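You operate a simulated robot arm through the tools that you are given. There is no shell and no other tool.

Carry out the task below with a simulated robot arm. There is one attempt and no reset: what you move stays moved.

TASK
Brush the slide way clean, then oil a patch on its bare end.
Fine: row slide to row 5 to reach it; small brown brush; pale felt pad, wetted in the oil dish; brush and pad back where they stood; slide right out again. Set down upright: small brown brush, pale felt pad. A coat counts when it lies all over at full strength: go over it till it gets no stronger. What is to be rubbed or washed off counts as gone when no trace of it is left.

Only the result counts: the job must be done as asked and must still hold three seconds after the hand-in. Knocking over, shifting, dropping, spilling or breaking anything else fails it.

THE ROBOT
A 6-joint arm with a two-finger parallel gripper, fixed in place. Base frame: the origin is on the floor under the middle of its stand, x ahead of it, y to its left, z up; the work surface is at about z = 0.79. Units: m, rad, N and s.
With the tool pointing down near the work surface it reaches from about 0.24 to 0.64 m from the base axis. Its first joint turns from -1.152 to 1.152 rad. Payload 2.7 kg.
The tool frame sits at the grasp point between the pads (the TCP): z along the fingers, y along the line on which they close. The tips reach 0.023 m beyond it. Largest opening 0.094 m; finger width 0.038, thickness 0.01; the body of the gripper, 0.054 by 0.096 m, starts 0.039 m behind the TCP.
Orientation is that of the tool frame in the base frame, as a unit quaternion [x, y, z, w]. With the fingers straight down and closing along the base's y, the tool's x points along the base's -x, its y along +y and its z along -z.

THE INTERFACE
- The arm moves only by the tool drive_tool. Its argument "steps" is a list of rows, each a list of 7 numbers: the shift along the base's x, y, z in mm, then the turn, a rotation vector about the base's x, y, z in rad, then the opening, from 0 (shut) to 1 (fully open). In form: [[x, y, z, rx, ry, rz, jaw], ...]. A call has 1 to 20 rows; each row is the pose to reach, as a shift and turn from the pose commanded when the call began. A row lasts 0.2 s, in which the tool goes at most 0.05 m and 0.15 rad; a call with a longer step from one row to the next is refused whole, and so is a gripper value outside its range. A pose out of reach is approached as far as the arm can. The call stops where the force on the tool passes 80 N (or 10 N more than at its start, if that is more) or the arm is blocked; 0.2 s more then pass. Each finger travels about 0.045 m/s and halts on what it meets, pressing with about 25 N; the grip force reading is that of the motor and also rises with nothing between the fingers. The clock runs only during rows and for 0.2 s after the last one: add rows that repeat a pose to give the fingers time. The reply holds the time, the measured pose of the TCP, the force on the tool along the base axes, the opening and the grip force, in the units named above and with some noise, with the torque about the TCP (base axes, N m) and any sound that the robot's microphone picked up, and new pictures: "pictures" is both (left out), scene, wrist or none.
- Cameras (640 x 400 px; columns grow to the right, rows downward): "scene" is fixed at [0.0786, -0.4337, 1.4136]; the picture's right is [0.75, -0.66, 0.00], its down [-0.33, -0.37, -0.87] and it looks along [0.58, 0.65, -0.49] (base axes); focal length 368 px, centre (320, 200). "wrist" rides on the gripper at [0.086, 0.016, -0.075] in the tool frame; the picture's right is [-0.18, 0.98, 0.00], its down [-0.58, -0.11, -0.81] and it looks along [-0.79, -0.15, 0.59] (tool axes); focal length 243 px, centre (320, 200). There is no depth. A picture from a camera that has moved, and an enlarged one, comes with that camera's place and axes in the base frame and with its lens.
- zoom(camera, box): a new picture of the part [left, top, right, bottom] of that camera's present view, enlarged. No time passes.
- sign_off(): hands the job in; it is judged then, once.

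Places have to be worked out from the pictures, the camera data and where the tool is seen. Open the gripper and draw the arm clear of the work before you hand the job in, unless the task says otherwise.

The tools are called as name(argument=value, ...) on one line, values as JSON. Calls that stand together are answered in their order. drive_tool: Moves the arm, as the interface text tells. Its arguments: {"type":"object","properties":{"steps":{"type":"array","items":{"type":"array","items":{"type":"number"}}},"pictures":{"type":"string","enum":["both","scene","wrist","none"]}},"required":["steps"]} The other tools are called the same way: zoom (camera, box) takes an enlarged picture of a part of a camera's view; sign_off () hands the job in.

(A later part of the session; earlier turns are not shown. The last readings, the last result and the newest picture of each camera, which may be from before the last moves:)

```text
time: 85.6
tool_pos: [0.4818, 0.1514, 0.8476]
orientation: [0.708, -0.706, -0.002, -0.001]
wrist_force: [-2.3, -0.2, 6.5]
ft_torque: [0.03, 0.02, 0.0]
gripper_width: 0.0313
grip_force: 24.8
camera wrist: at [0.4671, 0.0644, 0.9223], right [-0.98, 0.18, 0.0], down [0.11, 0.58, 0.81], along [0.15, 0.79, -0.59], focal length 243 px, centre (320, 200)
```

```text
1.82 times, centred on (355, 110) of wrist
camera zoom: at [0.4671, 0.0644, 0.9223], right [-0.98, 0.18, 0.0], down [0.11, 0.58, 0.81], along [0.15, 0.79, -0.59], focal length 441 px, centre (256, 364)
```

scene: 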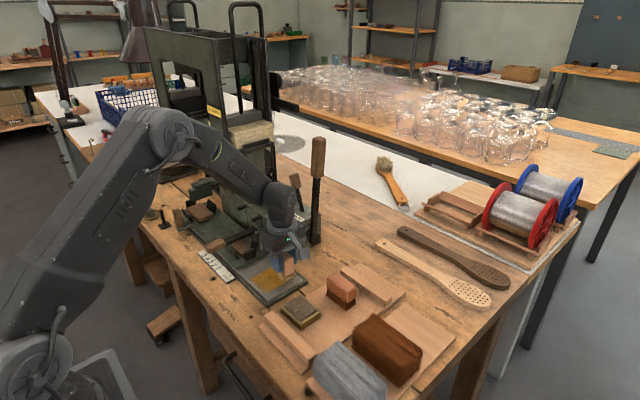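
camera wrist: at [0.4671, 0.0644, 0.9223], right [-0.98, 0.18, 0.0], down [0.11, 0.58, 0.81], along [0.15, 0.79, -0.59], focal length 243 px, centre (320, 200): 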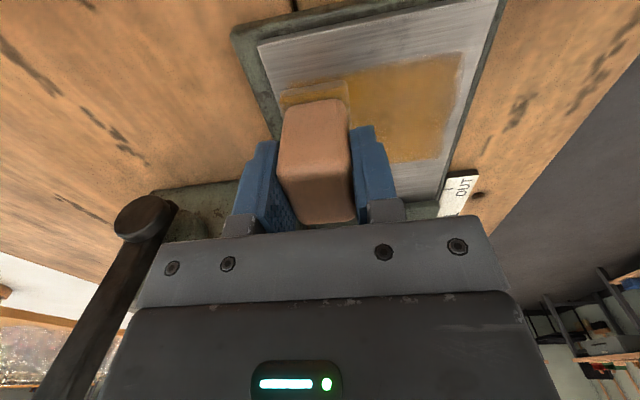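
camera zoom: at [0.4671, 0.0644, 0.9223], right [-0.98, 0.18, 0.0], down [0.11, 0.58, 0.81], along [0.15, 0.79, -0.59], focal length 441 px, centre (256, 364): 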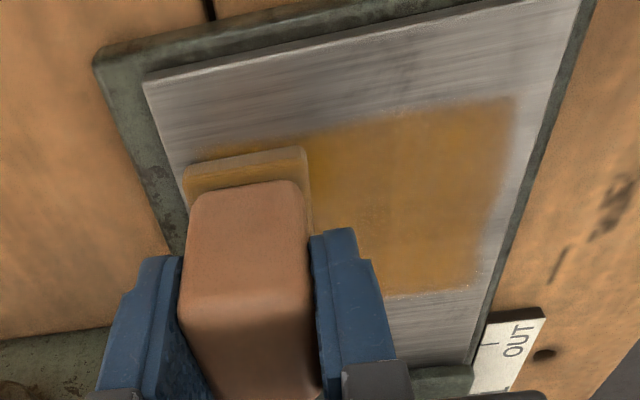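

The film's y-edges stay put even though I swept beyond them, so the patch lies about x 0.408–0.495, y 0.12–0.19. I continue with strokes over the upper half and the high-x side.

drive_tool(steps=[[2, 10, 0, 0, 0, 0, 0.15], [-8, 12, 0, 0, 0, 0, 0.15], [-18, 12, -0.1, 0, 0, 0, 0.15], [-28, 12, -0.2, 0, 0, 0, 0.15], [-38, 12, -0.3, 0, 0, 0, 0.15], [-48, 12, -0.3, 0, 0, 0, 0.15], [-60, 12, -0.3, 0, 0, 0, 0.15], [-60, 24, -0.3, 0, 0, 0, 0.15], [-48, 24, -0.3, 0, 0, 0, 0.15], [-36, 24, -0.3, 0, 0, 0, 0.15], [-24, 24, -0.2, 0, 0, 0, 0.15], [-12, 24, -0.1, 0, 0, 0, 0.15], [2, 24, 0, 0, 0, 0, 0.15], [2, 12, 0, 0, 0, 0, 0.15], [2, 0, 0, 0, 0, 0, 0.15], [2, -12, 0, 0, 0, 0, 0.15], [-10, -12, 0, 0, 0, 0, 0.15]], pictures="both")

zoom(camera="scene", box=[230, 245, 310, 305])

zoom(camera="wrist", box=[200, 0, 510, 220])

```text
time: 89.2
tool_pos: [0.4717, 0.1386, 0.8477]
orientation: [0.708, -0.707, 0.0, 0.0]
wrist_force: [-0.4, -0.4, -1.1]
ft_torque: [0.01, -0.01, 0.01]
gripper_width: 0.0311
grip_force: 25.0
camera wrist: at [0.4571, 0.0521, 0.9226], right [-0.98, 0.18, 0.0], down [0.11, 0.58, 0.81], along [0.15, 0.79, -0.59], focal length 243 px, centre (320, 200)
```

scene: 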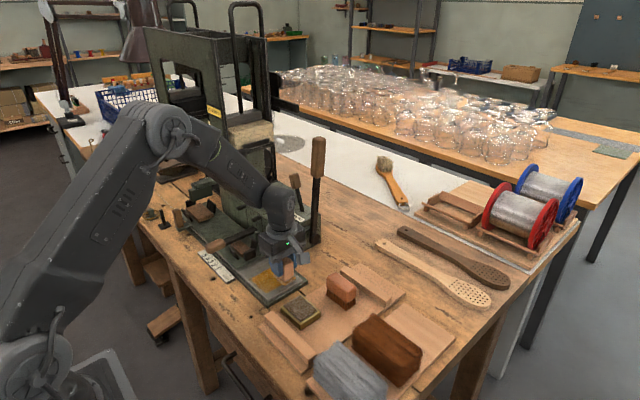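
wrist: 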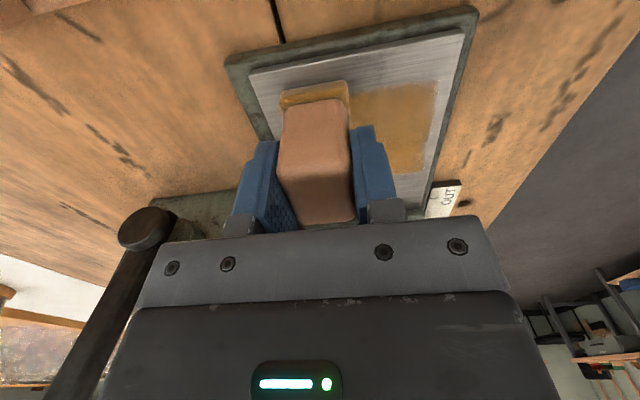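

```text
6.67 times, centred on (270, 275) of scene
camera zoom: at [0.0787, -0.4337, 1.4136], right [0.75, -0.66, 0.0], down [-0.33, -0.37, -0.87], along [0.58, 0.65, -0.49], focal length 2453 px, centre (653, -300)
```

zoom: 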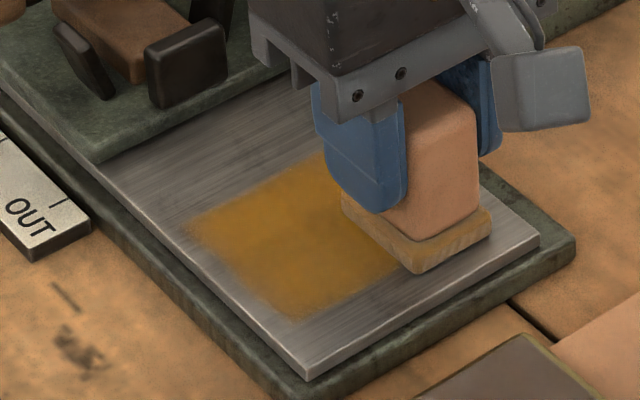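

```text
1.82 times, centred on (355, 110) of wrist
camera zoom: at [0.4571, 0.0521, 0.9226], right [-0.98, 0.18, 0.0], down [0.11, 0.58, 0.81], along [0.15, 0.79, -0.59], focal length 441 px, centre (256, 364)
```

zoom: 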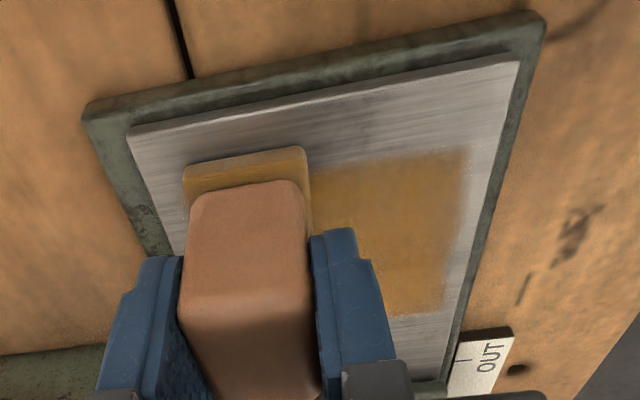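

Contact was lost near the end (z-force about 0). I re-wet at the dish and will then press slightly deeper on the next round.

drive_tool(steps=[[0, 0, 20, 0, 0, 0, 0.15], [-5, -10, 50, 0, 0, 0, 0.15], [-18, -50, 52, 0, 0, 0, 0.15], [-32, -92, 52, 0, 0, 0, 0.15], [-37.6, -113, 40, 0, 0, 0, 0.15], [-37.6, -113, 20, 0, 0, 0, 0.15], [-37.6, -113, 15, 0, 0, 0, 0.15], [-37.6, -113, 13, 0, 0, 0, 0.15], [-37.6, -113, 13, 0, 0, 0, 0.15], [-37.6, -113, 13, 0, 0, 0, 0.15], [-37.6, -113, 13, 0, 0, 0, 0.15], [-37.6, -113, 13, 0, 0, 0, 0.15]], pictures="both")

zoom(camera="scene", box=[230, 245, 310, 305])

zoom(camera="wrist", box=[220, 30, 420, 230])

```text
time: 91.8
tool_pos: [0.4346, 0.0262, 0.8618]
orientation: [0.708, -0.706, -0.001, -0.001]
wrist_force: [0.5, -1.0, 3.6]
ft_torque: [-0.05, 0.01, 0.0]
gripper_width: 0.0312
grip_force: 25.2
camera wrist: at [0.4193, -0.0607, 0.9357], right [-0.98, 0.18, 0.0], down [0.11, 0.58, 0.81], along [0.15, 0.79, -0.59], focal length 243 px, centre (320, 200)
```

scene: 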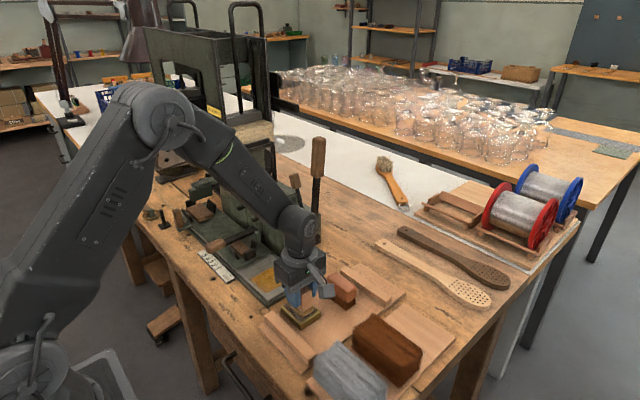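
wrist: 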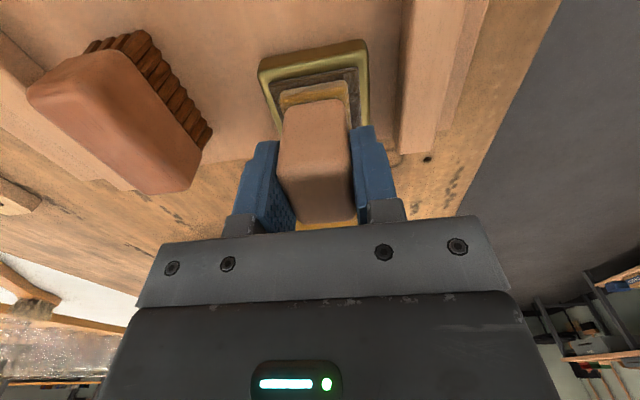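

```text
6.67 times, centred on (270, 275) of scene
camera zoom: at [0.0786, -0.4337, 1.4136], right [0.75, -0.66, 0.0], down [-0.33, -0.37, -0.87], along [0.58, 0.65, -0.49], focal length 2453 px, centre (653, -300)
```

zoom: 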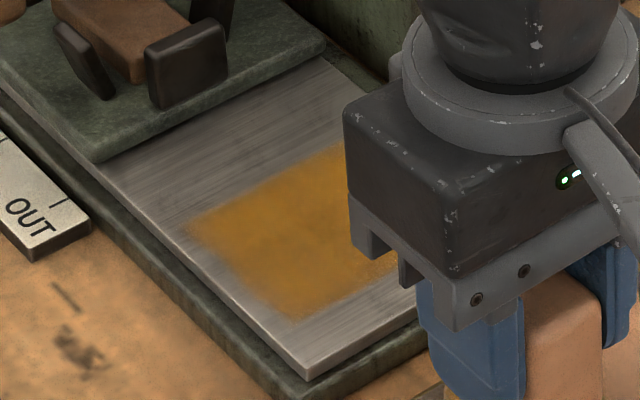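

```text
2.00 times, centred on (320, 130) of wrist
camera zoom: at [0.4193, -0.0607, 0.9357], right [-0.98, 0.18, 0.0], down [0.11, 0.58, 0.81], along [0.15, 0.79, -0.59], focal length 485 px, centre (320, 340)
```

zoom: 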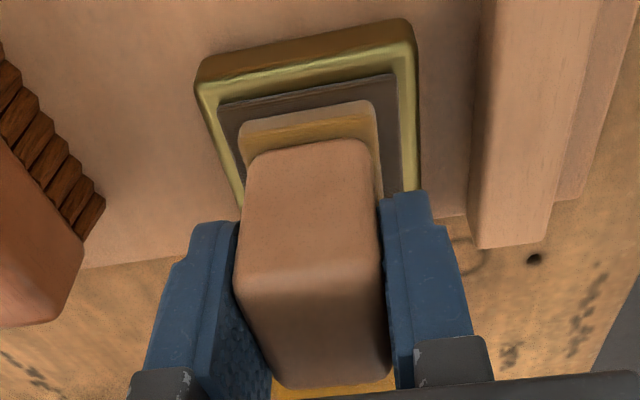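

The pad is wetted again. I return to the high-x side first and press with a slightly lower height.

drive_tool(steps=[[0, 0, 15, 0, 0, 0, 0.15], [5, 10, 40, 0, 0, 0, 0.15], [20, 50, 40, 0, 0, 0, 0.15], [38, 92, 40, 0, 0, 0, 0.15], [45.6, 113, 25, 0, 0, 0, 0.15], [45.6, 113, 0, 0, 0, 0, 0.15], [45.6, 113, -10, 0, 0, 0, 0.15], [45.6, 113, -13, 0, 0, 0, 0.15], [45.6, 113, -13.7, 0, 0, 0, 0.15], [45.6, 113, -13.7, 0, 0, 0, 0.15]], pictures="none")

```text
time: 94.0
tool_pos: [0.4809, 0.1383, 0.8461]
orientation: [0.708, -0.706, 0.0, -0.001]
wrist_force: [0.4, 0.6, 0.6]
ft_torque: [0.04, 0.0, 0.03]
gripper_width: 0.0316
grip_force: 25.1
```

drive_tool(steps=[[0, 0, -0.6, 0, 0, 0, 0.15], [0, 0, -1.2, 0, 0, 0, 0.15], [0, 0, -1.2, 0, 0, 0, 0.15]], pictures="none")

```text
time: 94.8
tool_pos: [0.4811, 0.1389, 0.8467]
orientation: [0.707, -0.707, -0.001, -0.002]
wrist_force: [-3.0, -2.2, 15.7]
ft_torque: [-0.09, 0.16, 0.01]
gripper_width: 0.0314
grip_force: 24.8
```

Good contact now (16 N). I sweep the full patch in overlapping rows.

drive_tool(steps=[[-10, 0, 0.2, 0, 0, 0, 0.15], [-20, 0, 0.2, 0, 0, 0, 0.15], [-30, 0, 0.2, 0, 0, 0, 0.15], [-40, 0, 0.2, 0, 0, 0, 0.15], [-50, 0, 0.2, 0, 0, 0, 0.15], [-60, 0, 0.2, 0, 0, 0, 0.15], [-60, 12, 0.2, 0, 0, 0, 0.15], [-50, 12, 0.2, 0, 0, 0, 0.15], [-40, 12, 0.2, 0, 0, 0, 0.15], [-30, 12, 0.2, 0, 0, 0, 0.15], [-20, 12, 0.2, 0, 0, 0, 0.15], [-10, 12, 0.2, 0, 0, 0, 0.15], [1, 12, 0.2, 0, 0, 0, 0.15], [1, 25, 0.2, 0, 0, 0, 0.15], [-10, 25, 0.2, 0, 0, 0, 0.15], [-20, 25, 0.2, 0, 0, 0, 0.15], [-30, 25, 0.2, 0, 0, 0, 0.15], [-40, 25, 0.2, 0, 0, 0, 0.15], [-50, 25, 0.2, 0, 0, 0, 0.15], [-60, 25, 0.2, 0, 0, 0, 0.15]], pictures="both")

zoom(camera="scene", box=[230, 245, 310, 305])

zoom(camera="wrist", box=[100, 0, 410, 220])

```text
time: 99.0
tool_pos: [0.4198, 0.1637, 0.8466]
orientation: [0.708, -0.706, -0.001, -0.001]
wrist_force: [5.6, 1.1, 13.9]
ft_torque: [0.01, -0.31, -0.03]
gripper_width: 0.0316
grip_force: 24.7
camera wrist: at [0.4052, 0.0775, 0.9212], right [-0.98, 0.18, 0.0], down [0.11, 0.58, 0.81], along [0.15, 0.79, -0.59], focal length 243 px, centre (320, 200)
```

scene: 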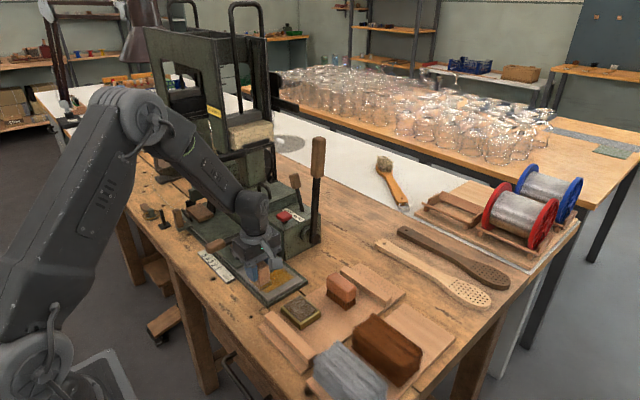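
wrist: 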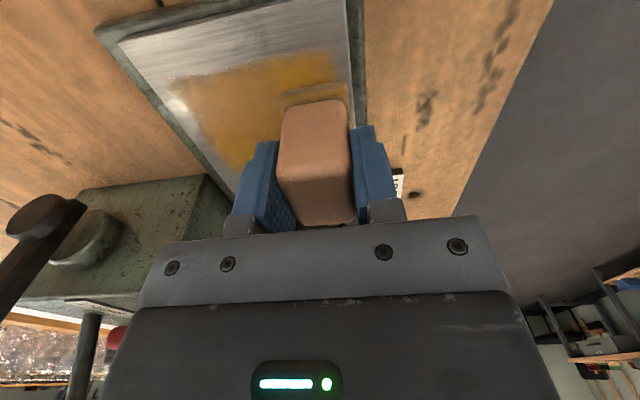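

```text
6.67 times, centred on (270, 275) of scene
camera zoom: at [0.0786, -0.4337, 1.4136], right [0.75, -0.66, 0.0], down [-0.33, -0.37, -0.87], along [0.58, 0.65, -0.49], focal length 2453 px, centre (653, -300)
```

zoom: 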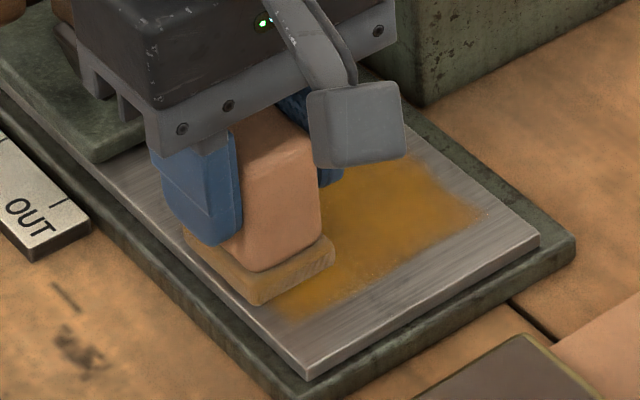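

```text
1.82 times, centred on (255, 110) of wrist
camera zoom: at [0.4052, 0.0775, 0.9212], right [-0.98, 0.18, 0.0], down [0.11, 0.58, 0.81], along [0.15, 0.79, -0.59], focal length 441 px, centre (438, 364)
```

zoom: 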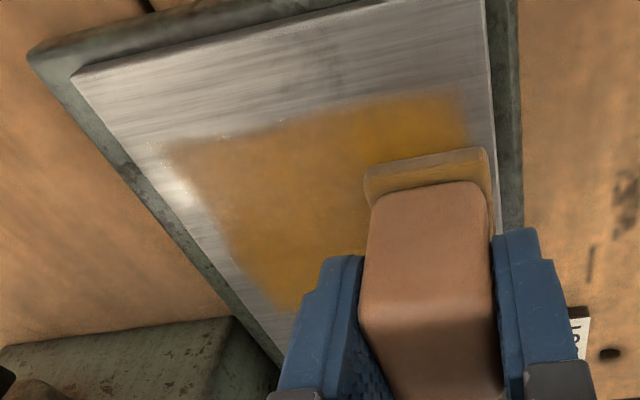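

The film now covers x≈0.408–0.487, y≈0.122–0.188 and looks fairly even, but the pad has paled again. I re-wet it and take a comparison view.

drive_tool(steps=[[0, 0, 15, 0, 0, 0, 0.15], [2, -10, 50, 0, 0, 0, 0.15], [6, -55, 53, 0, 0, 0, 0.15], [11, -100, 53, 0, 0, 0, 0.15], [14.4, -138, 42, 0, 0, 0, 0.15], [14.4, -138, 22, 0, 0, 0, 0.15], [14.4, -138, 16.5, 0, 0, 0, 0.15], [14.4, -138, 14.2, 0, 0, 0, 0.15], [14.4, -138, 14.2, 0, 0, 0, 0.15], [14.4, -138, 14.2, 0, 0, 0, 0.15], [14.4, -138, 14.2, 0, 0, 0, 0.15], [14.4, -138, 14.2, 0, 0, 0, 0.15]], pictures="both")

zoom(camera="scene", box=[230, 245, 310, 305])

zoom(camera="wrist", box=[220, 30, 420, 230])

```text
time: 101.6
tool_pos: [0.4354, 0.0262, 0.8593]
orientation: [0.708, -0.706, -0.001, -0.001]
wrist_force: [-0.9, -0.1, 3.7]
ft_torque: [-0.01, -0.05, -0.03]
gripper_width: 0.0313
grip_force: 25.6
camera wrist: at [0.4196, -0.0607, 0.935], right [-0.98, 0.18, 0.0], down [0.11, 0.58, 0.81], along [0.15, 0.79, -0.59], focal length 243 px, centre (320, 200)
```

scene: 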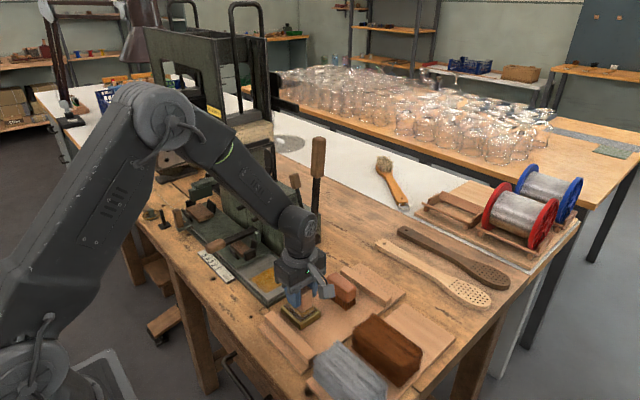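
wrist: 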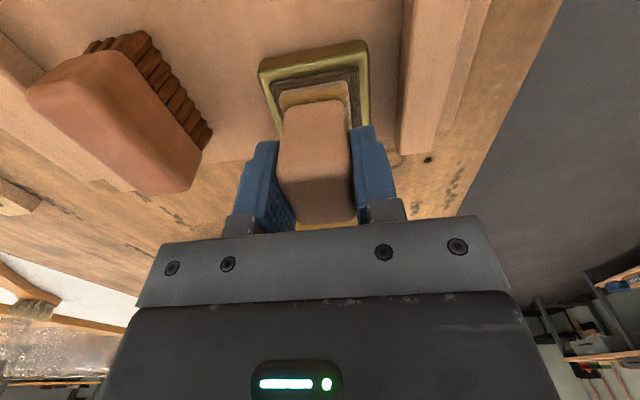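

```text
6.67 times, centred on (270, 275) of scene
camera zoom: at [0.0786, -0.4337, 1.4136], right [0.75, -0.66, 0.0], down [-0.33, -0.37, -0.87], along [0.58, 0.65, -0.49], focal length 2453 px, centre (653, -300)
```

zoom: 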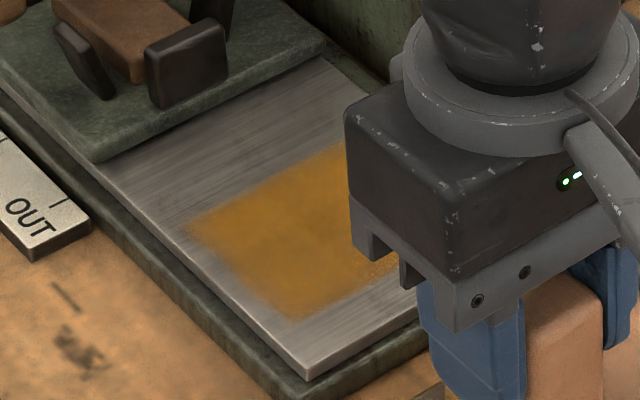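

```text
2.00 times, centred on (320, 130) of wrist
camera zoom: at [0.4196, -0.0607, 0.935], right [-0.98, 0.18, 0.0], down [0.11, 0.58, 0.81], along [0.15, 0.79, -0.59], focal length 485 px, centre (320, 340)
```

zoom: 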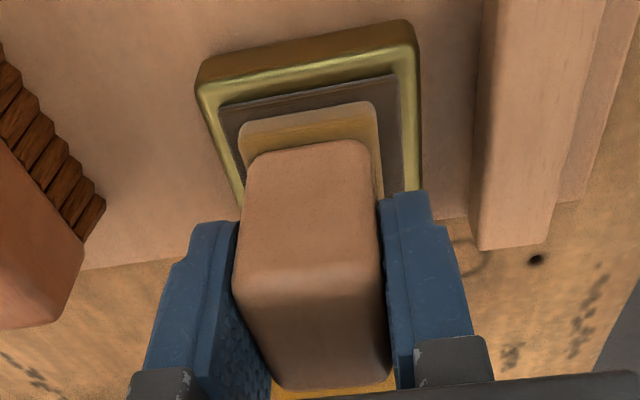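

The film looks the same as after the previous round, which suggests it is near saturation. I do one more full round with fresh oil, pushing further over the edges and the high-x side.

drive_tool(steps=[[0, 0, 15, 0, 0, 0, 0.15], [5, 10, 42, 0, 0, 0, 0.15], [20, 50, 42, 0, 0, 0, 0.15], [38, 92, 42, 0, 0, 0, 0.15], [47, 110, 25, 0, 0, 0, 0.15], [47, 110, 0, 0, 0, 0, 0.15], [47, 110, -10, 0, 0, 0, 0.15], [47, 110, -13.5, 0, 0, 0, 0.15], [47, 110, -14.4, 0, 0, 0, 0.15], [47, 120, -14.4, 0, 0, 0, 0.15], [47, 130, -14.4, 0, 0, 0, 0.15], [47, 140, -14.4, 0, 0, 0, 0.15], [47, 148, -14.4, 0, 0, 0, 0.15], [39, 148, -14.4, 0, 0, 0, 0.15], [39, 138, -14.4, 0, 0, 0, 0.15], [39, 128, -14.4, 0, 0, 0, 0.15], [39, 118, -14.4, 0, 0, 0, 0.15], [39, 108, -14.4, 0, 0, 0, 0.15], [29, 108, -14.4, 0, 0, 0, 0.15]], pictures="none")

drive_tool(steps=[[0, 10, 0, 0, 0, 0, 0.15], [0, 20, 0, 0, 0, 0, 0.15], [0, 30, 0, 0, 0, 0, 0.15], [0, 40, 0, 0, 0, 0, 0.15], [-12, 40, 0, 0, 0, 0, 0.15], [-12, 30, 0, 0, 0, 0, 0.15], [-12, 20, 0, 0, 0, 0, 0.15], [-12, 10, 0, 0, 0, 0, 0.15], [-12, 0, 0, 0, 0, 0, 0.15], [-24, 0, 0, 0, 0, 0, 0.15], [-24, 10, 0, 0, 0, 0, 0.15], [-24, 20, 0, 0, 0, 0, 0.15], [-24, 30, 0, 0, 0, 0, 0.15], [-24, 40, 0, 0, 0, 0, 0.15], [-38, 40, 0, 0, 0, 0, 0.15], [-43, 30, 0, 0, 0, 0, 0.15], [-43, 20, 0, 0, 0, 0, 0.15], [-43, 10, 0, 0, 0, 0, 0.15], [-43, 0, 0, 0, 0, 0, 0.15]], pictures="both")

zoom(camera="scene", box=[230, 245, 310, 305])

zoom(camera="wrist", box=[100, 0, 410, 220])

```text
time: 105.6
tool_pos: [0.4647, 0.1334, 0.8466]
orientation: [0.707, -0.707, 0.001, -0.002]
wrist_force: [5.5, -2.8, 14.1]
ft_torque: [-0.09, -0.33, -0.04]
gripper_width: 0.0313
grip_force: 25.0
```

```text
time: 109.6
tool_pos: [0.4209, 0.1347, 0.8461]
orientation: [0.707, -0.707, -0.001, -0.001]
wrist_force: [1.0, 4.2, 7.4]
ft_torque: [0.17, -0.13, 0.03]
gripper_width: 0.0311
grip_force: 25.0
camera wrist: at [0.4055, 0.0472, 0.9213], right [-0.98, 0.18, 0.0], down [0.11, 0.58, 0.81], along [0.15, 0.79, -0.59], focal length 243 px, centre (320, 200)
```

scene: 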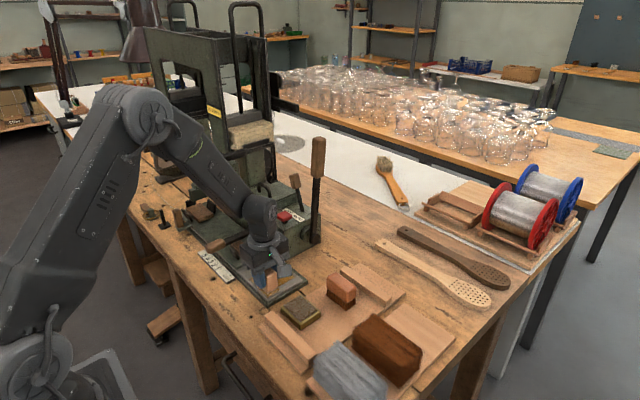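
wrist: 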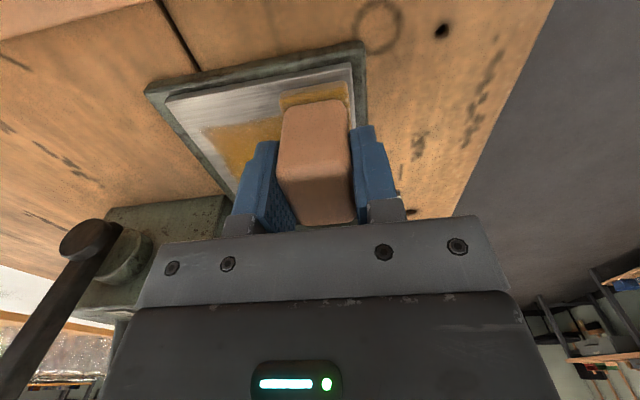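

```text
6.67 times, centred on (270, 275) of scene
camera zoom: at [0.0785, -0.4336, 1.4137], right [0.75, -0.66, 0.0], down [-0.33, -0.37, -0.87], along [0.58, 0.65, -0.49], focal length 2453 px, centre (653, -300)
```

zoom: 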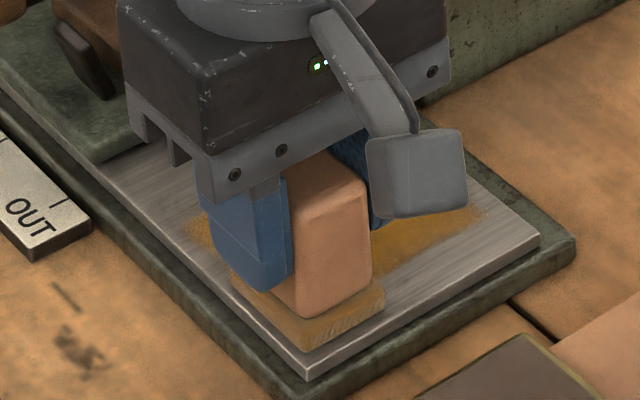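

```text
1.82 times, centred on (255, 110) of wrist
camera zoom: at [0.4055, 0.0472, 0.9213], right [-0.98, 0.18, 0.0], down [0.11, 0.58, 0.81], along [0.15, 0.79, -0.59], focal length 441 px, centre (438, 364)
```

zoom: 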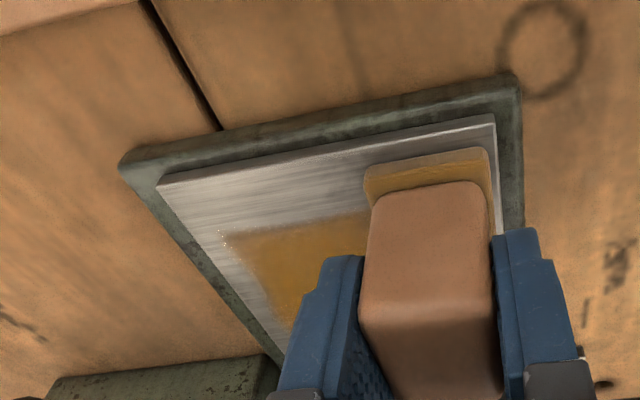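

I lift well clear to look straight at the patch with the wrist camera.

drive_tool(steps=[[0, 0, 15, 0, 0, 0, 0.15], [10, -3, 55, 0, 0, 0, 0.15], [20, -6, 95, 0, 0, 0, 0.15], [30, -8, 130, 0, 0, 0, 0.15], [30, -8, 130, 0, 0, 0, 0.15]], pictures="both")

zoom(camera="wrist", box=[240, 10, 400, 130])

zoom(camera="scene", box=[230, 245, 310, 305])

```text
time: 110.8
tool_pos: [0.4507, 0.1261, 0.9774]
orientation: [0.707, -0.707, 0.0, -0.001]
wrist_force: [0.3, 0.7, -0.6]
ft_torque: [0.0, 0.01, 0.0]
gripper_width: 0.0315
grip_force: 25.8
camera wrist: at [0.4355, 0.0386, 1.0523], right [-0.98, 0.18, 0.0], down [0.11, 0.58, 0.81], along [0.15, 0.79, -0.59], focal length 243 px, centre (320, 200)
```

scene: 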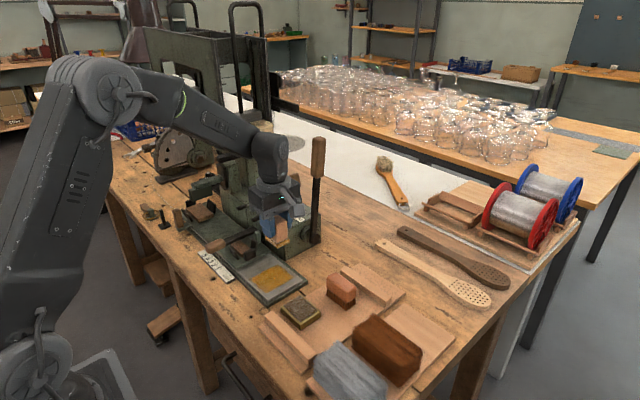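
wrist: 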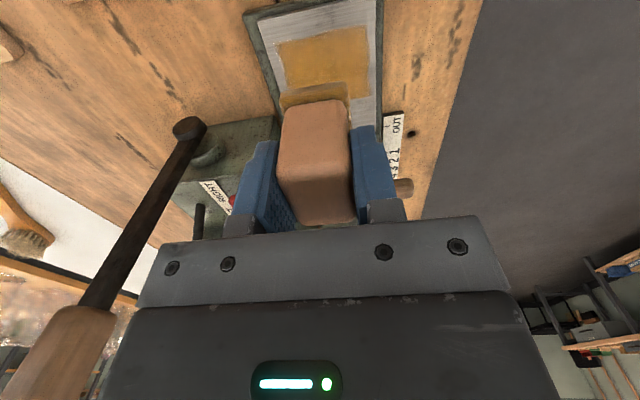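

```text
3.33 times, centred on (320, 70) of wrist
camera zoom: at [0.4355, 0.0386, 1.0523], right [-0.98, 0.18, 0.0], down [0.11, 0.58, 0.81], along [0.15, 0.79, -0.59], focal length 809 px, centre (320, 633)
```

zoom: 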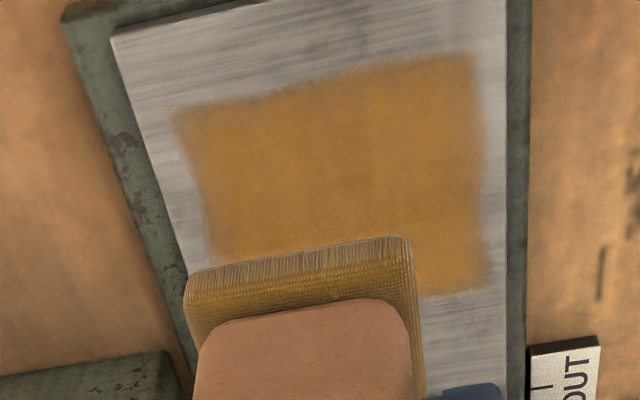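

```text
6.67 times, centred on (270, 275) of scene
camera zoom: at [0.0786, -0.4337, 1.4136], right [0.75, -0.66, 0.0], down [-0.33, -0.37, -0.87], along [0.58, 0.65, -0.49], focal length 2453 px, centre (653, -300)
```

zoom: 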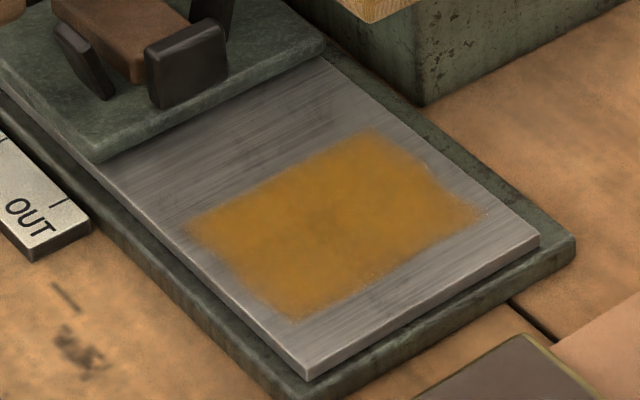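

The patch is a clean rectangle with soft edges. I zoom in closely to look for weaker spots.

zoom(camera="scene", box=[250, 260, 295, 294])

zoom(camera="scene", box=[272, 262, 296, 280])

zoom(camera="wrist", box=[270, 15, 370, 90])

```text
11.76 times, centred on (272, 277) of scene
camera zoom: at [0.0786, -0.4337, 1.4136], right [0.75, -0.66, 0.0], down [-0.33, -0.37, -0.87], along [0.58, 0.65, -0.49], focal length 4329 px, centre (879, -706)
```

zoom: 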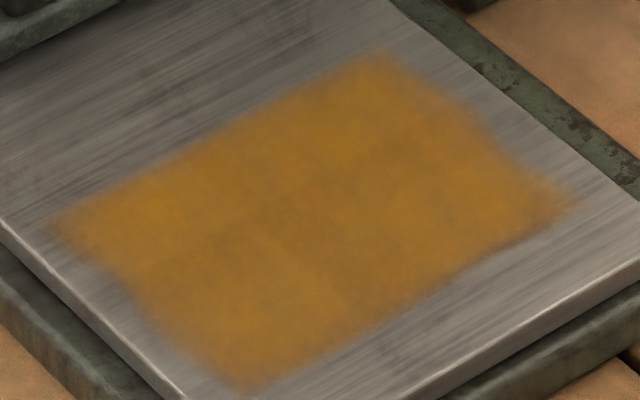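

```text
16.00 times, centred on (284, 271) of scene
camera zoom: at [0.0786, -0.4337, 1.4136], right [0.75, -0.66, 0.0], down [-0.33, -0.37, -0.87], along [0.58, 0.65, -0.49], focal length 5887 px, centre (896, -936)
```

zoom: 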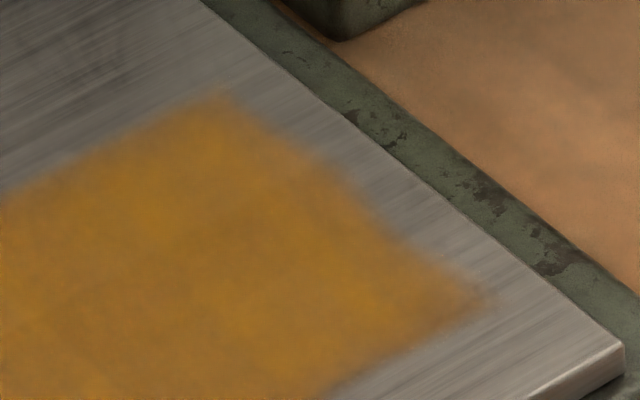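

```text
5.33 times, centred on (320, 52) of wrist
camera zoom: at [0.4355, 0.0386, 1.0523], right [-0.98, 0.18, 0.0], down [0.11, 0.58, 0.81], along [0.15, 0.79, -0.59], focal length 1294 px, centre (320, 987)
```

zoom: 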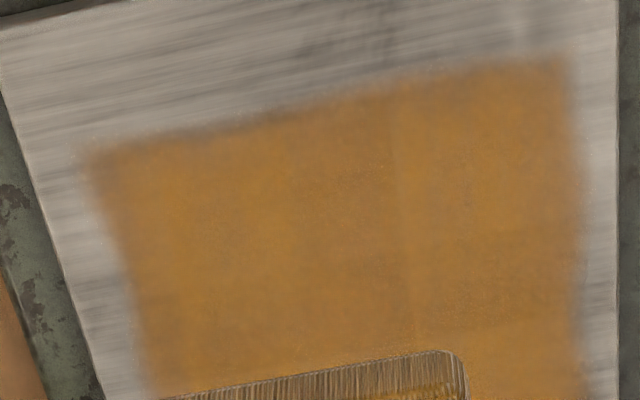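

The low-x third looks slightly stronger than the rest, with a boundary at x≈0.44 where my last column ended, so the coat is not yet saturated. I re-wet and do more passes.

drive_tool(steps=[[-6, -35, -20, 0, 0, 0, 0.15], [-12, -70, -45, 0, 0, 0, 0.15], [-16, -100, -75, 0, 0, 0, 0.15], [-16, -100, -105, 0, 0, 0, 0.15], [-16, -100, -113, 0, 0, 0, 0.15], [-16, -100, -115.8, 0, 0, 0, 0.15], [-16, -100, -115.8, 0, 0, 0, 0.15], [-16, -100, -115.8, 0, 0, 0, 0.15], [-16, -100, -115.8, 0, 0, 0, 0.15], [-16, -100, -115.8, 0, 0, 0, 0.15]], pictures="none")

```text
time: 113.0
tool_pos: [0.4362, 0.0278, 0.8602]
orientation: [0.707, -0.707, 0.001, -0.002]
wrist_force: [-4.8, -4.2, 30.2]
ft_torque: [-0.16, 0.09, 0.03]
gripper_width: 0.0314
grip_force: 25.2
```

Force was higher than intended (30 N) in the dish, so I lift off at once and return to the high-x column, checking contact before sweeping.

drive_tool(steps=[[0, 0, 15, 0, 0, 0, 0.15], [5, 10, 42, 0, 0, 0, 0.15], [20, 50, 42, 0, 0, 0, 0.15], [38, 92, 42, 0, 0, 0, 0.15], [47, 108, 25, 0, 0, 0, 0.15], [47, 108, 0, 0, 0, 0, 0.15], [47, 108, -10, 0, 0, 0, 0.15], [47, 108, -13, 0, 0, 0, 0.15], [47, 108, -14.2, 0, 0, 0, 0.15], [47, 108, -14.2, 0, 0, 0, 0.15]], pictures="wrist")

```text
time: 115.2
tool_pos: [0.4824, 0.1354, 0.8466]
orientation: [0.708, -0.706, 0.0, -0.001]
wrist_force: [-3.6, 1.5, 9.1]
ft_torque: [0.04, -0.03, 0.02]
gripper_width: 0.0314
grip_force: 24.6
camera wrist: at [0.4674, 0.0482, 0.9213], right [-0.98, 0.18, 0.0], down [0.11, 0.58, 0.81], along [0.15, 0.79, -0.59], focal length 243 px, centre (320, 200)
```

wrist: 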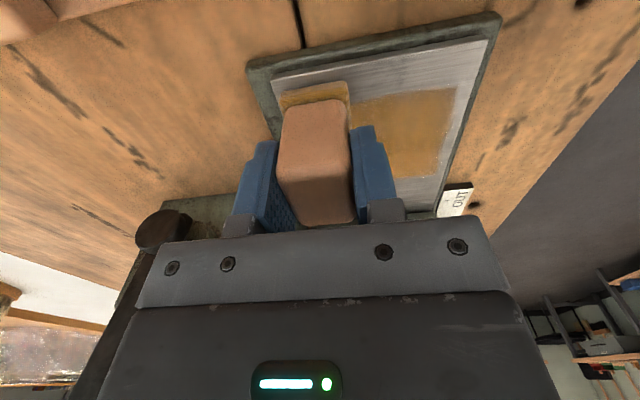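

Contact is good at 9 N. I go over the patch column by column with back-and-forth strokes along y.

drive_tool(steps=[[0, 13, 0, 0, 0, 0, 0.15], [0, 27, 0, 0, 0, 0, 0.15], [0, 40, 0, 0, 0, 0, 0.15], [0, 27, 0, 0, 0, 0, 0.15], [0, 13, 0, 0, 0, 0, 0.15], [0, 0, 0, 0, 0, 0, 0.15], [-14, 0, 0, 0, 0, 0, 0.15], [-14, 13, 0, 0, 0, 0, 0.15], [-14, 27, 0, 0, 0, 0, 0.15], [-14, 40, 0, 0, 0, 0, 0.15], [-14, 27, 0, 0, 0, 0, 0.15], [-14, 13, 0, 0, 0, 0, 0.15], [-14, 0, 0, 0, 0, 0, 0.15], [-28, 0, 0, 0, 0, 0, 0.15], [-28, 13, 0, 0, 0, 0, 0.15], [-28, 27, 0, 0, 0, 0, 0.15], [-28, 40, 0, 0, 0, 0, 0.15], [-28, 27, 0, 0, 0, 0, 0.15], [-28, 13, 0, 0, 0, 0, 0.15], [-28, 0, 0, 0, 0, 0, 0.15]], pictures="none")

drive_tool(steps=[[-14, 0, 0, 0, 0, 0, 0.15], [-14, 13, 0, 0, 0, 0, 0.15], [-14, 27, 0, 0, 0, 0, 0.15], [-14, 40, 0, 0, 0, 0, 0.15], [-14, 27, 0, 0, 0, 0, 0.15], [-14, 13, 0, 0, 0, 0, 0.15], [-14, 0, 0, 0, 0, 0, 0.15], [-28, 0, 0, 0, 0, 0, 0.15], [-31, 13, 0, 0, 0, 0, 0.15], [-31, 27, 0, 0, 0, 0, 0.15], [-31, 40, 0, 0, 0, 0, 0.15], [-31, 27, 0, 0, 0, 0, 0.15], [-31, 13, 0, 0, 0, 0, 0.15], [-31, 0, 0, 0, 0, 0, 0.15]], pictures="none")

drive_tool(steps=[[0, 0, 15, 0, 0, 0, 0.15], [10, -3, 55, 0, 0, 0, 0.15], [20, -6, 95, 0, 0, 0, 0.15], [28, -8, 130, 0, 0, 0, 0.15], [28, -8, 130, 0, 0, 0, 0.15]], pictures="both")

zoom(camera="scene", box=[250, 260, 295, 294])

zoom(camera="wrist", box=[270, 15, 370, 90])

```text
time: 119.4
tool_pos: [0.454, 0.1354, 0.8457]
orientation: [0.708, -0.706, -0.002, 0.0]
wrist_force: [-0.8, 1.5, 2.7]
ft_torque: [0.05, -0.04, -0.01]
gripper_width: 0.0314
grip_force: 24.9
```

```text
time: 122.4
tool_pos: [0.4235, 0.1355, 0.8465]
orientation: [0.708, -0.706, -0.001, -0.001]
wrist_force: [0.0, 2.6, 6.5]
ft_torque: [0.12, -0.09, 0.04]
gripper_width: 0.0317
grip_force: 24.7
```

```text
time: 123.6
tool_pos: [0.4522, 0.1254, 0.9767]
orientation: [0.708, -0.706, -0.001, 0.0]
wrist_force: [0.4, 0.5, 0.2]
ft_torque: [0.02, 0.01, 0.0]
gripper_width: 0.0313
grip_force: 24.5
camera wrist: at [0.4373, 0.0384, 1.0519], right [-0.98, 0.18, 0.0], down [0.11, 0.58, 0.81], along [0.15, 0.79, -0.59], focal length 243 px, centre (320, 200)
```

scene: 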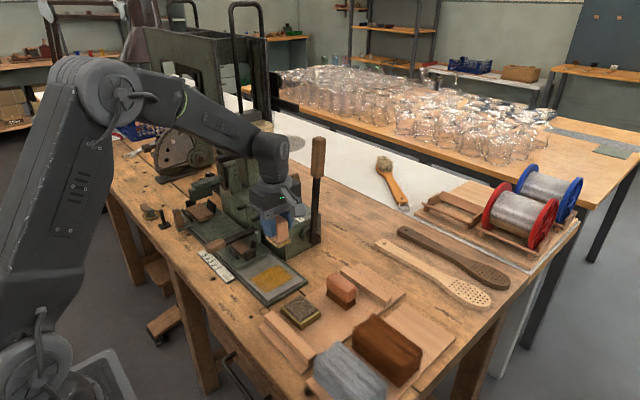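
wrist: 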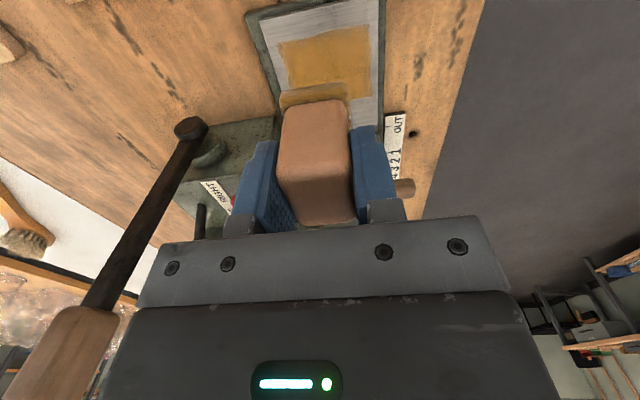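

```text
11.76 times, centred on (272, 277) of scene
camera zoom: at [0.0786, -0.4337, 1.4136], right [0.75, -0.66, 0.0], down [-0.33, -0.37, -0.87], along [0.58, 0.65, -0.49], focal length 4329 px, centre (879, -706)
```

zoom: 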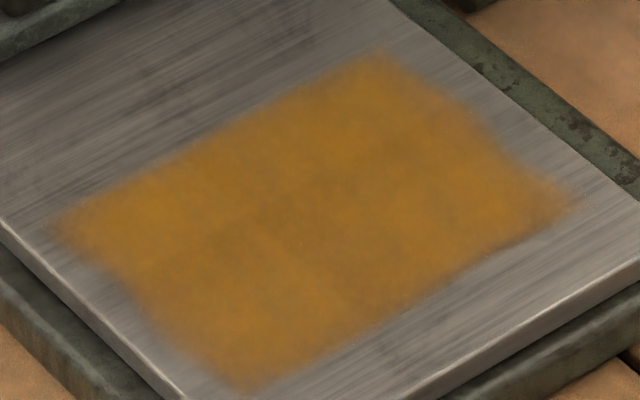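

```text
5.33 times, centred on (320, 52) of wrist
camera zoom: at [0.4373, 0.0384, 1.0519], right [-0.98, 0.18, 0.0], down [0.11, 0.58, 0.81], along [0.15, 0.79, -0.59], focal length 1294 px, centre (320, 987)
```

zoom: 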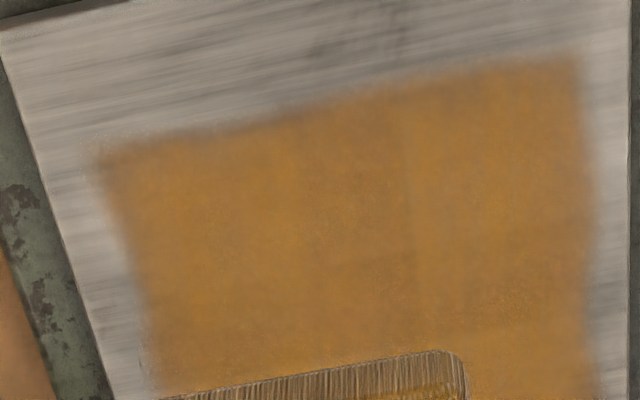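

The close-up is unchanged after a full extra round, so the coat has stopped getting stronger. As a last safety pass I stroke once more along the low-x edge at x≈0.416, then lift.

drive_tool(steps=[[-10, 2, -40, 0, 0, 0, 0.15], [-25, 5, -85, 0, 0, 0, 0.15], [-34.4, 6, -115, 0, 0, 0, 0.15], [-34.4, 6, -126, 0, 0, 0, 0.15], [-34.4, 6, -130, 0, 0, 0, 0.15], [-34.4, 18, -130.2, 0, 0, 0, 0.15], [-34.4, 30, -130.2, 0, 0, 0, 0.15], [-34.4, 42, -130.2, 0, 0, 0, 0.15], [-34.4, 54, -130.2, 0, 0, 0, 0.15], [-34.4, 42, -130.2, 0, 0, 0, 0.15], [-34.4, 30, -130.2, 0, 0, 0, 0.15], [-34.4, 18, -130.2, 0, 0, 0, 0.15], [-34.4, 5, -130.2, 0, 0, 0, 0.15], [-25, 5, -130.2, 0, 0, 0, 0.15], [-10, 5, -130.2, 0, 0, 0, 0.15], [5, 5, -130.2, 0, 0, 0, 0.15], [20, 5, -130.2, 0, 0, 0, 0.15], [32, 5, -130.2, 0, 0, 0, 0.15]], pictures="none")

drive_tool(steps=[[0, 12, 0, 0, 0, 0, 0.15], [0, 25, 0, 0, 0, 0, 0.15], [0, 38, 0, 0, 0, 0, 0.15], [0, 50, 0, 0, 0, 0, 0.15], [-12, 50, 0, 0, 0, 0, 0.15], [-24, 50, 0, 0, 0, 0, 0.15], [-36, 50, 0, 0, 0, 0, 0.15], [-48, 50, 0, 0, 0, 0, 0.15], [-60, 50, 0, 0, 0, 0, 0.15], [-60, 35, 10, 0, 0, 0, 0.15], [-50, 20, 50, 0, 0, 0, 0.15], [-40, 5, 90, 0, 0, 0, 0.15], [-32, -8, 130, 0, 0, 0, 0.15], [-32, -8, 130, 0, 0, 0, 0.15]], pictures="both")

zoom(camera="scene", box=[250, 260, 295, 294])

zoom(camera="wrist", box=[270, 15, 370, 90])

```text
time: 127.4
tool_pos: [0.4839, 0.1325, 0.8478]
orientation: [0.708, -0.707, 0.0, 0.0]
wrist_force: [-6.1, -0.3, 14.9]
ft_torque: [-0.02, 0.06, -0.02]
gripper_width: 0.0314
grip_force: 24.8
```

```text
time: 130.4
tool_pos: [0.4509, 0.124, 0.974]
orientation: [0.708, -0.707, -0.002, 0.0]
wrist_force: [-0.7, -0.1, -0.7]
ft_torque: [0.03, -0.02, -0.01]
gripper_width: 0.0316
grip_force: 24.8
camera wrist: at [0.436, 0.037, 1.0509], right [-0.98, 0.18, 0.0], down [0.11, 0.58, 0.81], along [0.15, 0.79, -0.59], focal length 243 px, centre (320, 200)
```

scene: 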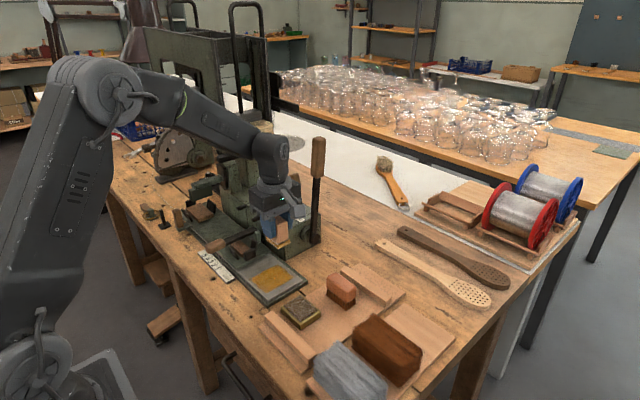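
wrist: 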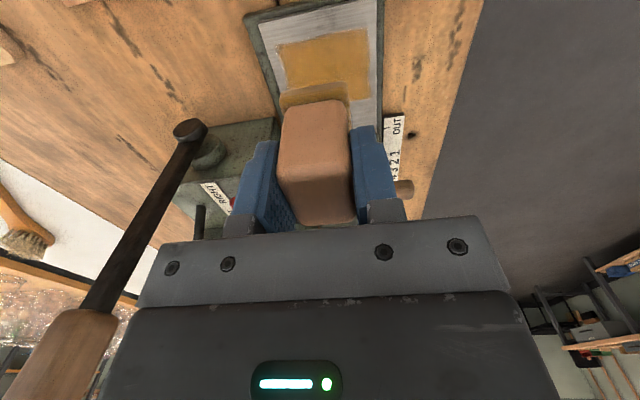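

```text
11.76 times, centred on (272, 277) of scene
camera zoom: at [0.0786, -0.4337, 1.4136], right [0.75, -0.66, 0.0], down [-0.33, -0.37, -0.87], along [0.58, 0.65, -0.49], focal length 4329 px, centre (879, -706)
```

zoom: 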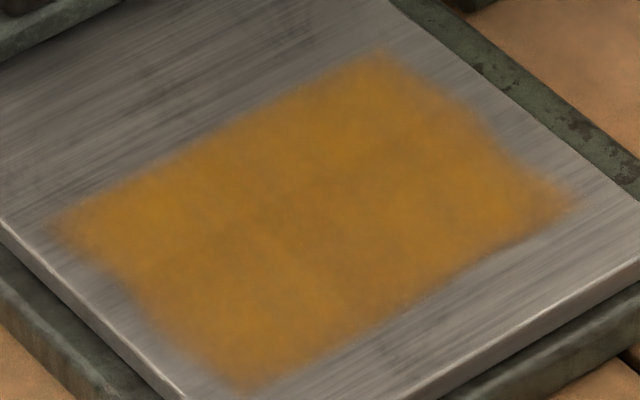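

```text
5.33 times, centred on (320, 52) of wrist
camera zoom: at [0.436, 0.037, 1.0509], right [-0.98, 0.18, 0.0], down [0.11, 0.58, 0.81], along [0.15, 0.79, -0.59], focal length 1294 px, centre (320, 987)
```

zoom: 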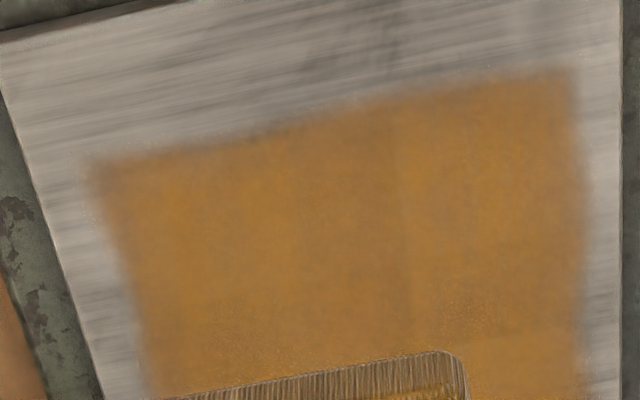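

The extents and strength are unchanged, so the coat is complete. Now I carry the pad back over its original spot, about (0.439, −0.058).

drive_tool(steps=[[-2, -40, -15, 0, 0, 0, 0.15], [-5, -80, -30, 0, 0, 0, 0.15], [-8, -120, -40, 0, 0, 0, 0.15], [-10, -160, -45, 0, 0, 0, 0.15], [-11.4, -182, -70, 0, 0, 0, 0.15], [-11.4, -182, -100, 0, 0, 0, 0.15], [-11.4, -182, -120, 0, 0, 0, 0.15], [-11.4, -182, -128, 0, 0, 0, 0.15], [-11.4, -182, -128, 0, 0, 0, 0.15]], pictures="both")

zoom(camera="scene", box=[280, 260, 380, 360])

zoom(camera="wrist", box=[220, 30, 420, 230])

```text
time: 132.4
tool_pos: [0.4406, -0.0596, 0.8484]
orientation: [0.707, -0.707, 0.0, -0.001]
wrist_force: [0.1, 0.3, -0.6]
ft_torque: [0.01, 0.03, -0.01]
gripper_width: 0.0314
grip_force: 25.0
camera wrist: at [0.4255, -0.1471, 0.922], right [-0.98, 0.18, 0.0], down [0.11, 0.58, 0.81], along [0.15, 0.79, -0.59], focal length 243 px, centre (320, 200)
```

scene: 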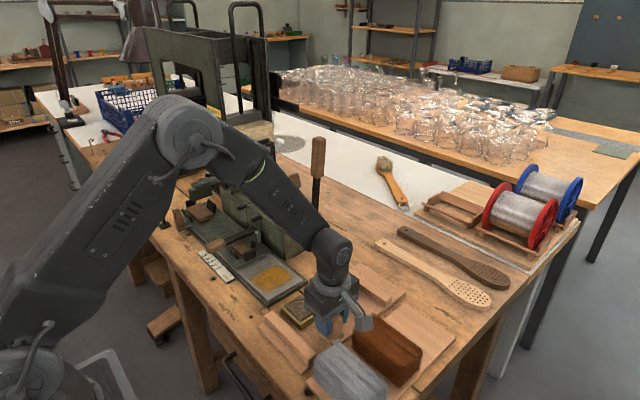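
wrist: 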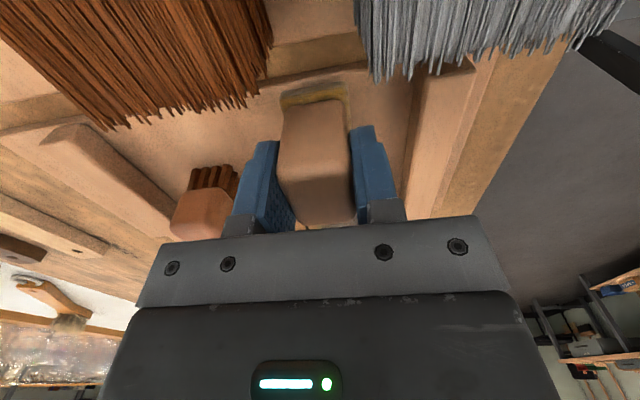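

```text
4.00 times, centred on (330, 310) of scene
camera zoom: at [0.0787, -0.4337, 1.4136], right [0.75, -0.66, 0.0], down [-0.33, -0.37, -0.87], along [0.58, 0.65, -0.49], focal length 1472 px, centre (280, -240)
```

zoom: 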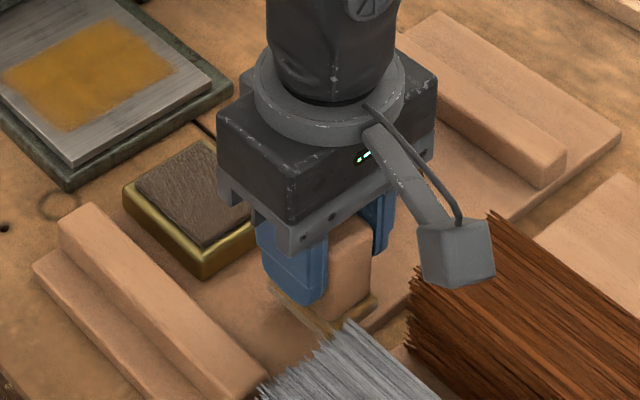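

```text
2.00 times, centred on (320, 130) of wrist
camera zoom: at [0.4255, -0.1471, 0.922], right [-0.98, 0.18, 0.0], down [0.11, 0.58, 0.81], along [0.15, 0.79, -0.59], focal length 485 px, centre (320, 340)
```

zoom: 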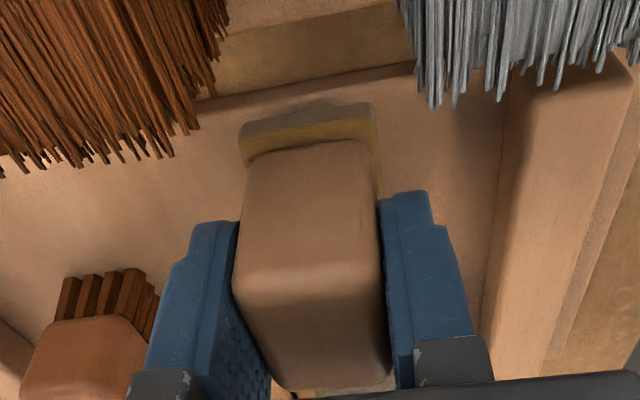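

The pad hangs level over its place. I lower it slowly to contact.

drive_tool(steps=[[0, 0, -3, 0, 0, 0, 0.15], [0, 0, -6, 0, 0, 0, 0.15], [0, 0, -8, 0, 0, 0, 0.15], [0, 0, -8, 0, 0, 0, 0.15]], pictures="none")

```text
time: 133.4
tool_pos: [0.4395, -0.059, 0.8399]
orientation: [0.708, -0.706, -0.002, 0.0]
wrist_force: [-0.1, 0.1, -0.7]
ft_torque: [0.01, 0.01, 0.02]
gripper_width: 0.0313
grip_force: 25.2
```

drive_tool(steps=[[0, 0, -0.6, 0, 0, 0, 0.15], [0, 0, -1.2, 0, 0, 0, 0.15], [0, 0, -1.2, 0, 0, 0, 0.15]], pictures="none")

```text
time: 134.2
tool_pos: [0.4395, -0.0589, 0.8387]
orientation: [0.707, -0.707, -0.001, -0.001]
wrist_force: [0.1, 0.2, -1.0]
ft_torque: [0.03, 0.01, 0.0]
gripper_width: 0.0312
grip_force: 24.6
```

drive_tool(steps=[[0, 0, -0.6, 0, 0, 0, 0.15], [0, 0, -1.0, 0, 0, 0, 0.15], [0, 0, -1.0, 0, 0, 0, 0.15]], pictures="none")

```text
time: 135.0
tool_pos: [0.4395, -0.0587, 0.8381]
orientation: [0.707, -0.707, 0.0, 0.0]
wrist_force: [-3.6, -1.0, 10.4]
ft_torque: [-0.02, -0.05, -0.02]
gripper_width: 0.0313
grip_force: 24.8
```

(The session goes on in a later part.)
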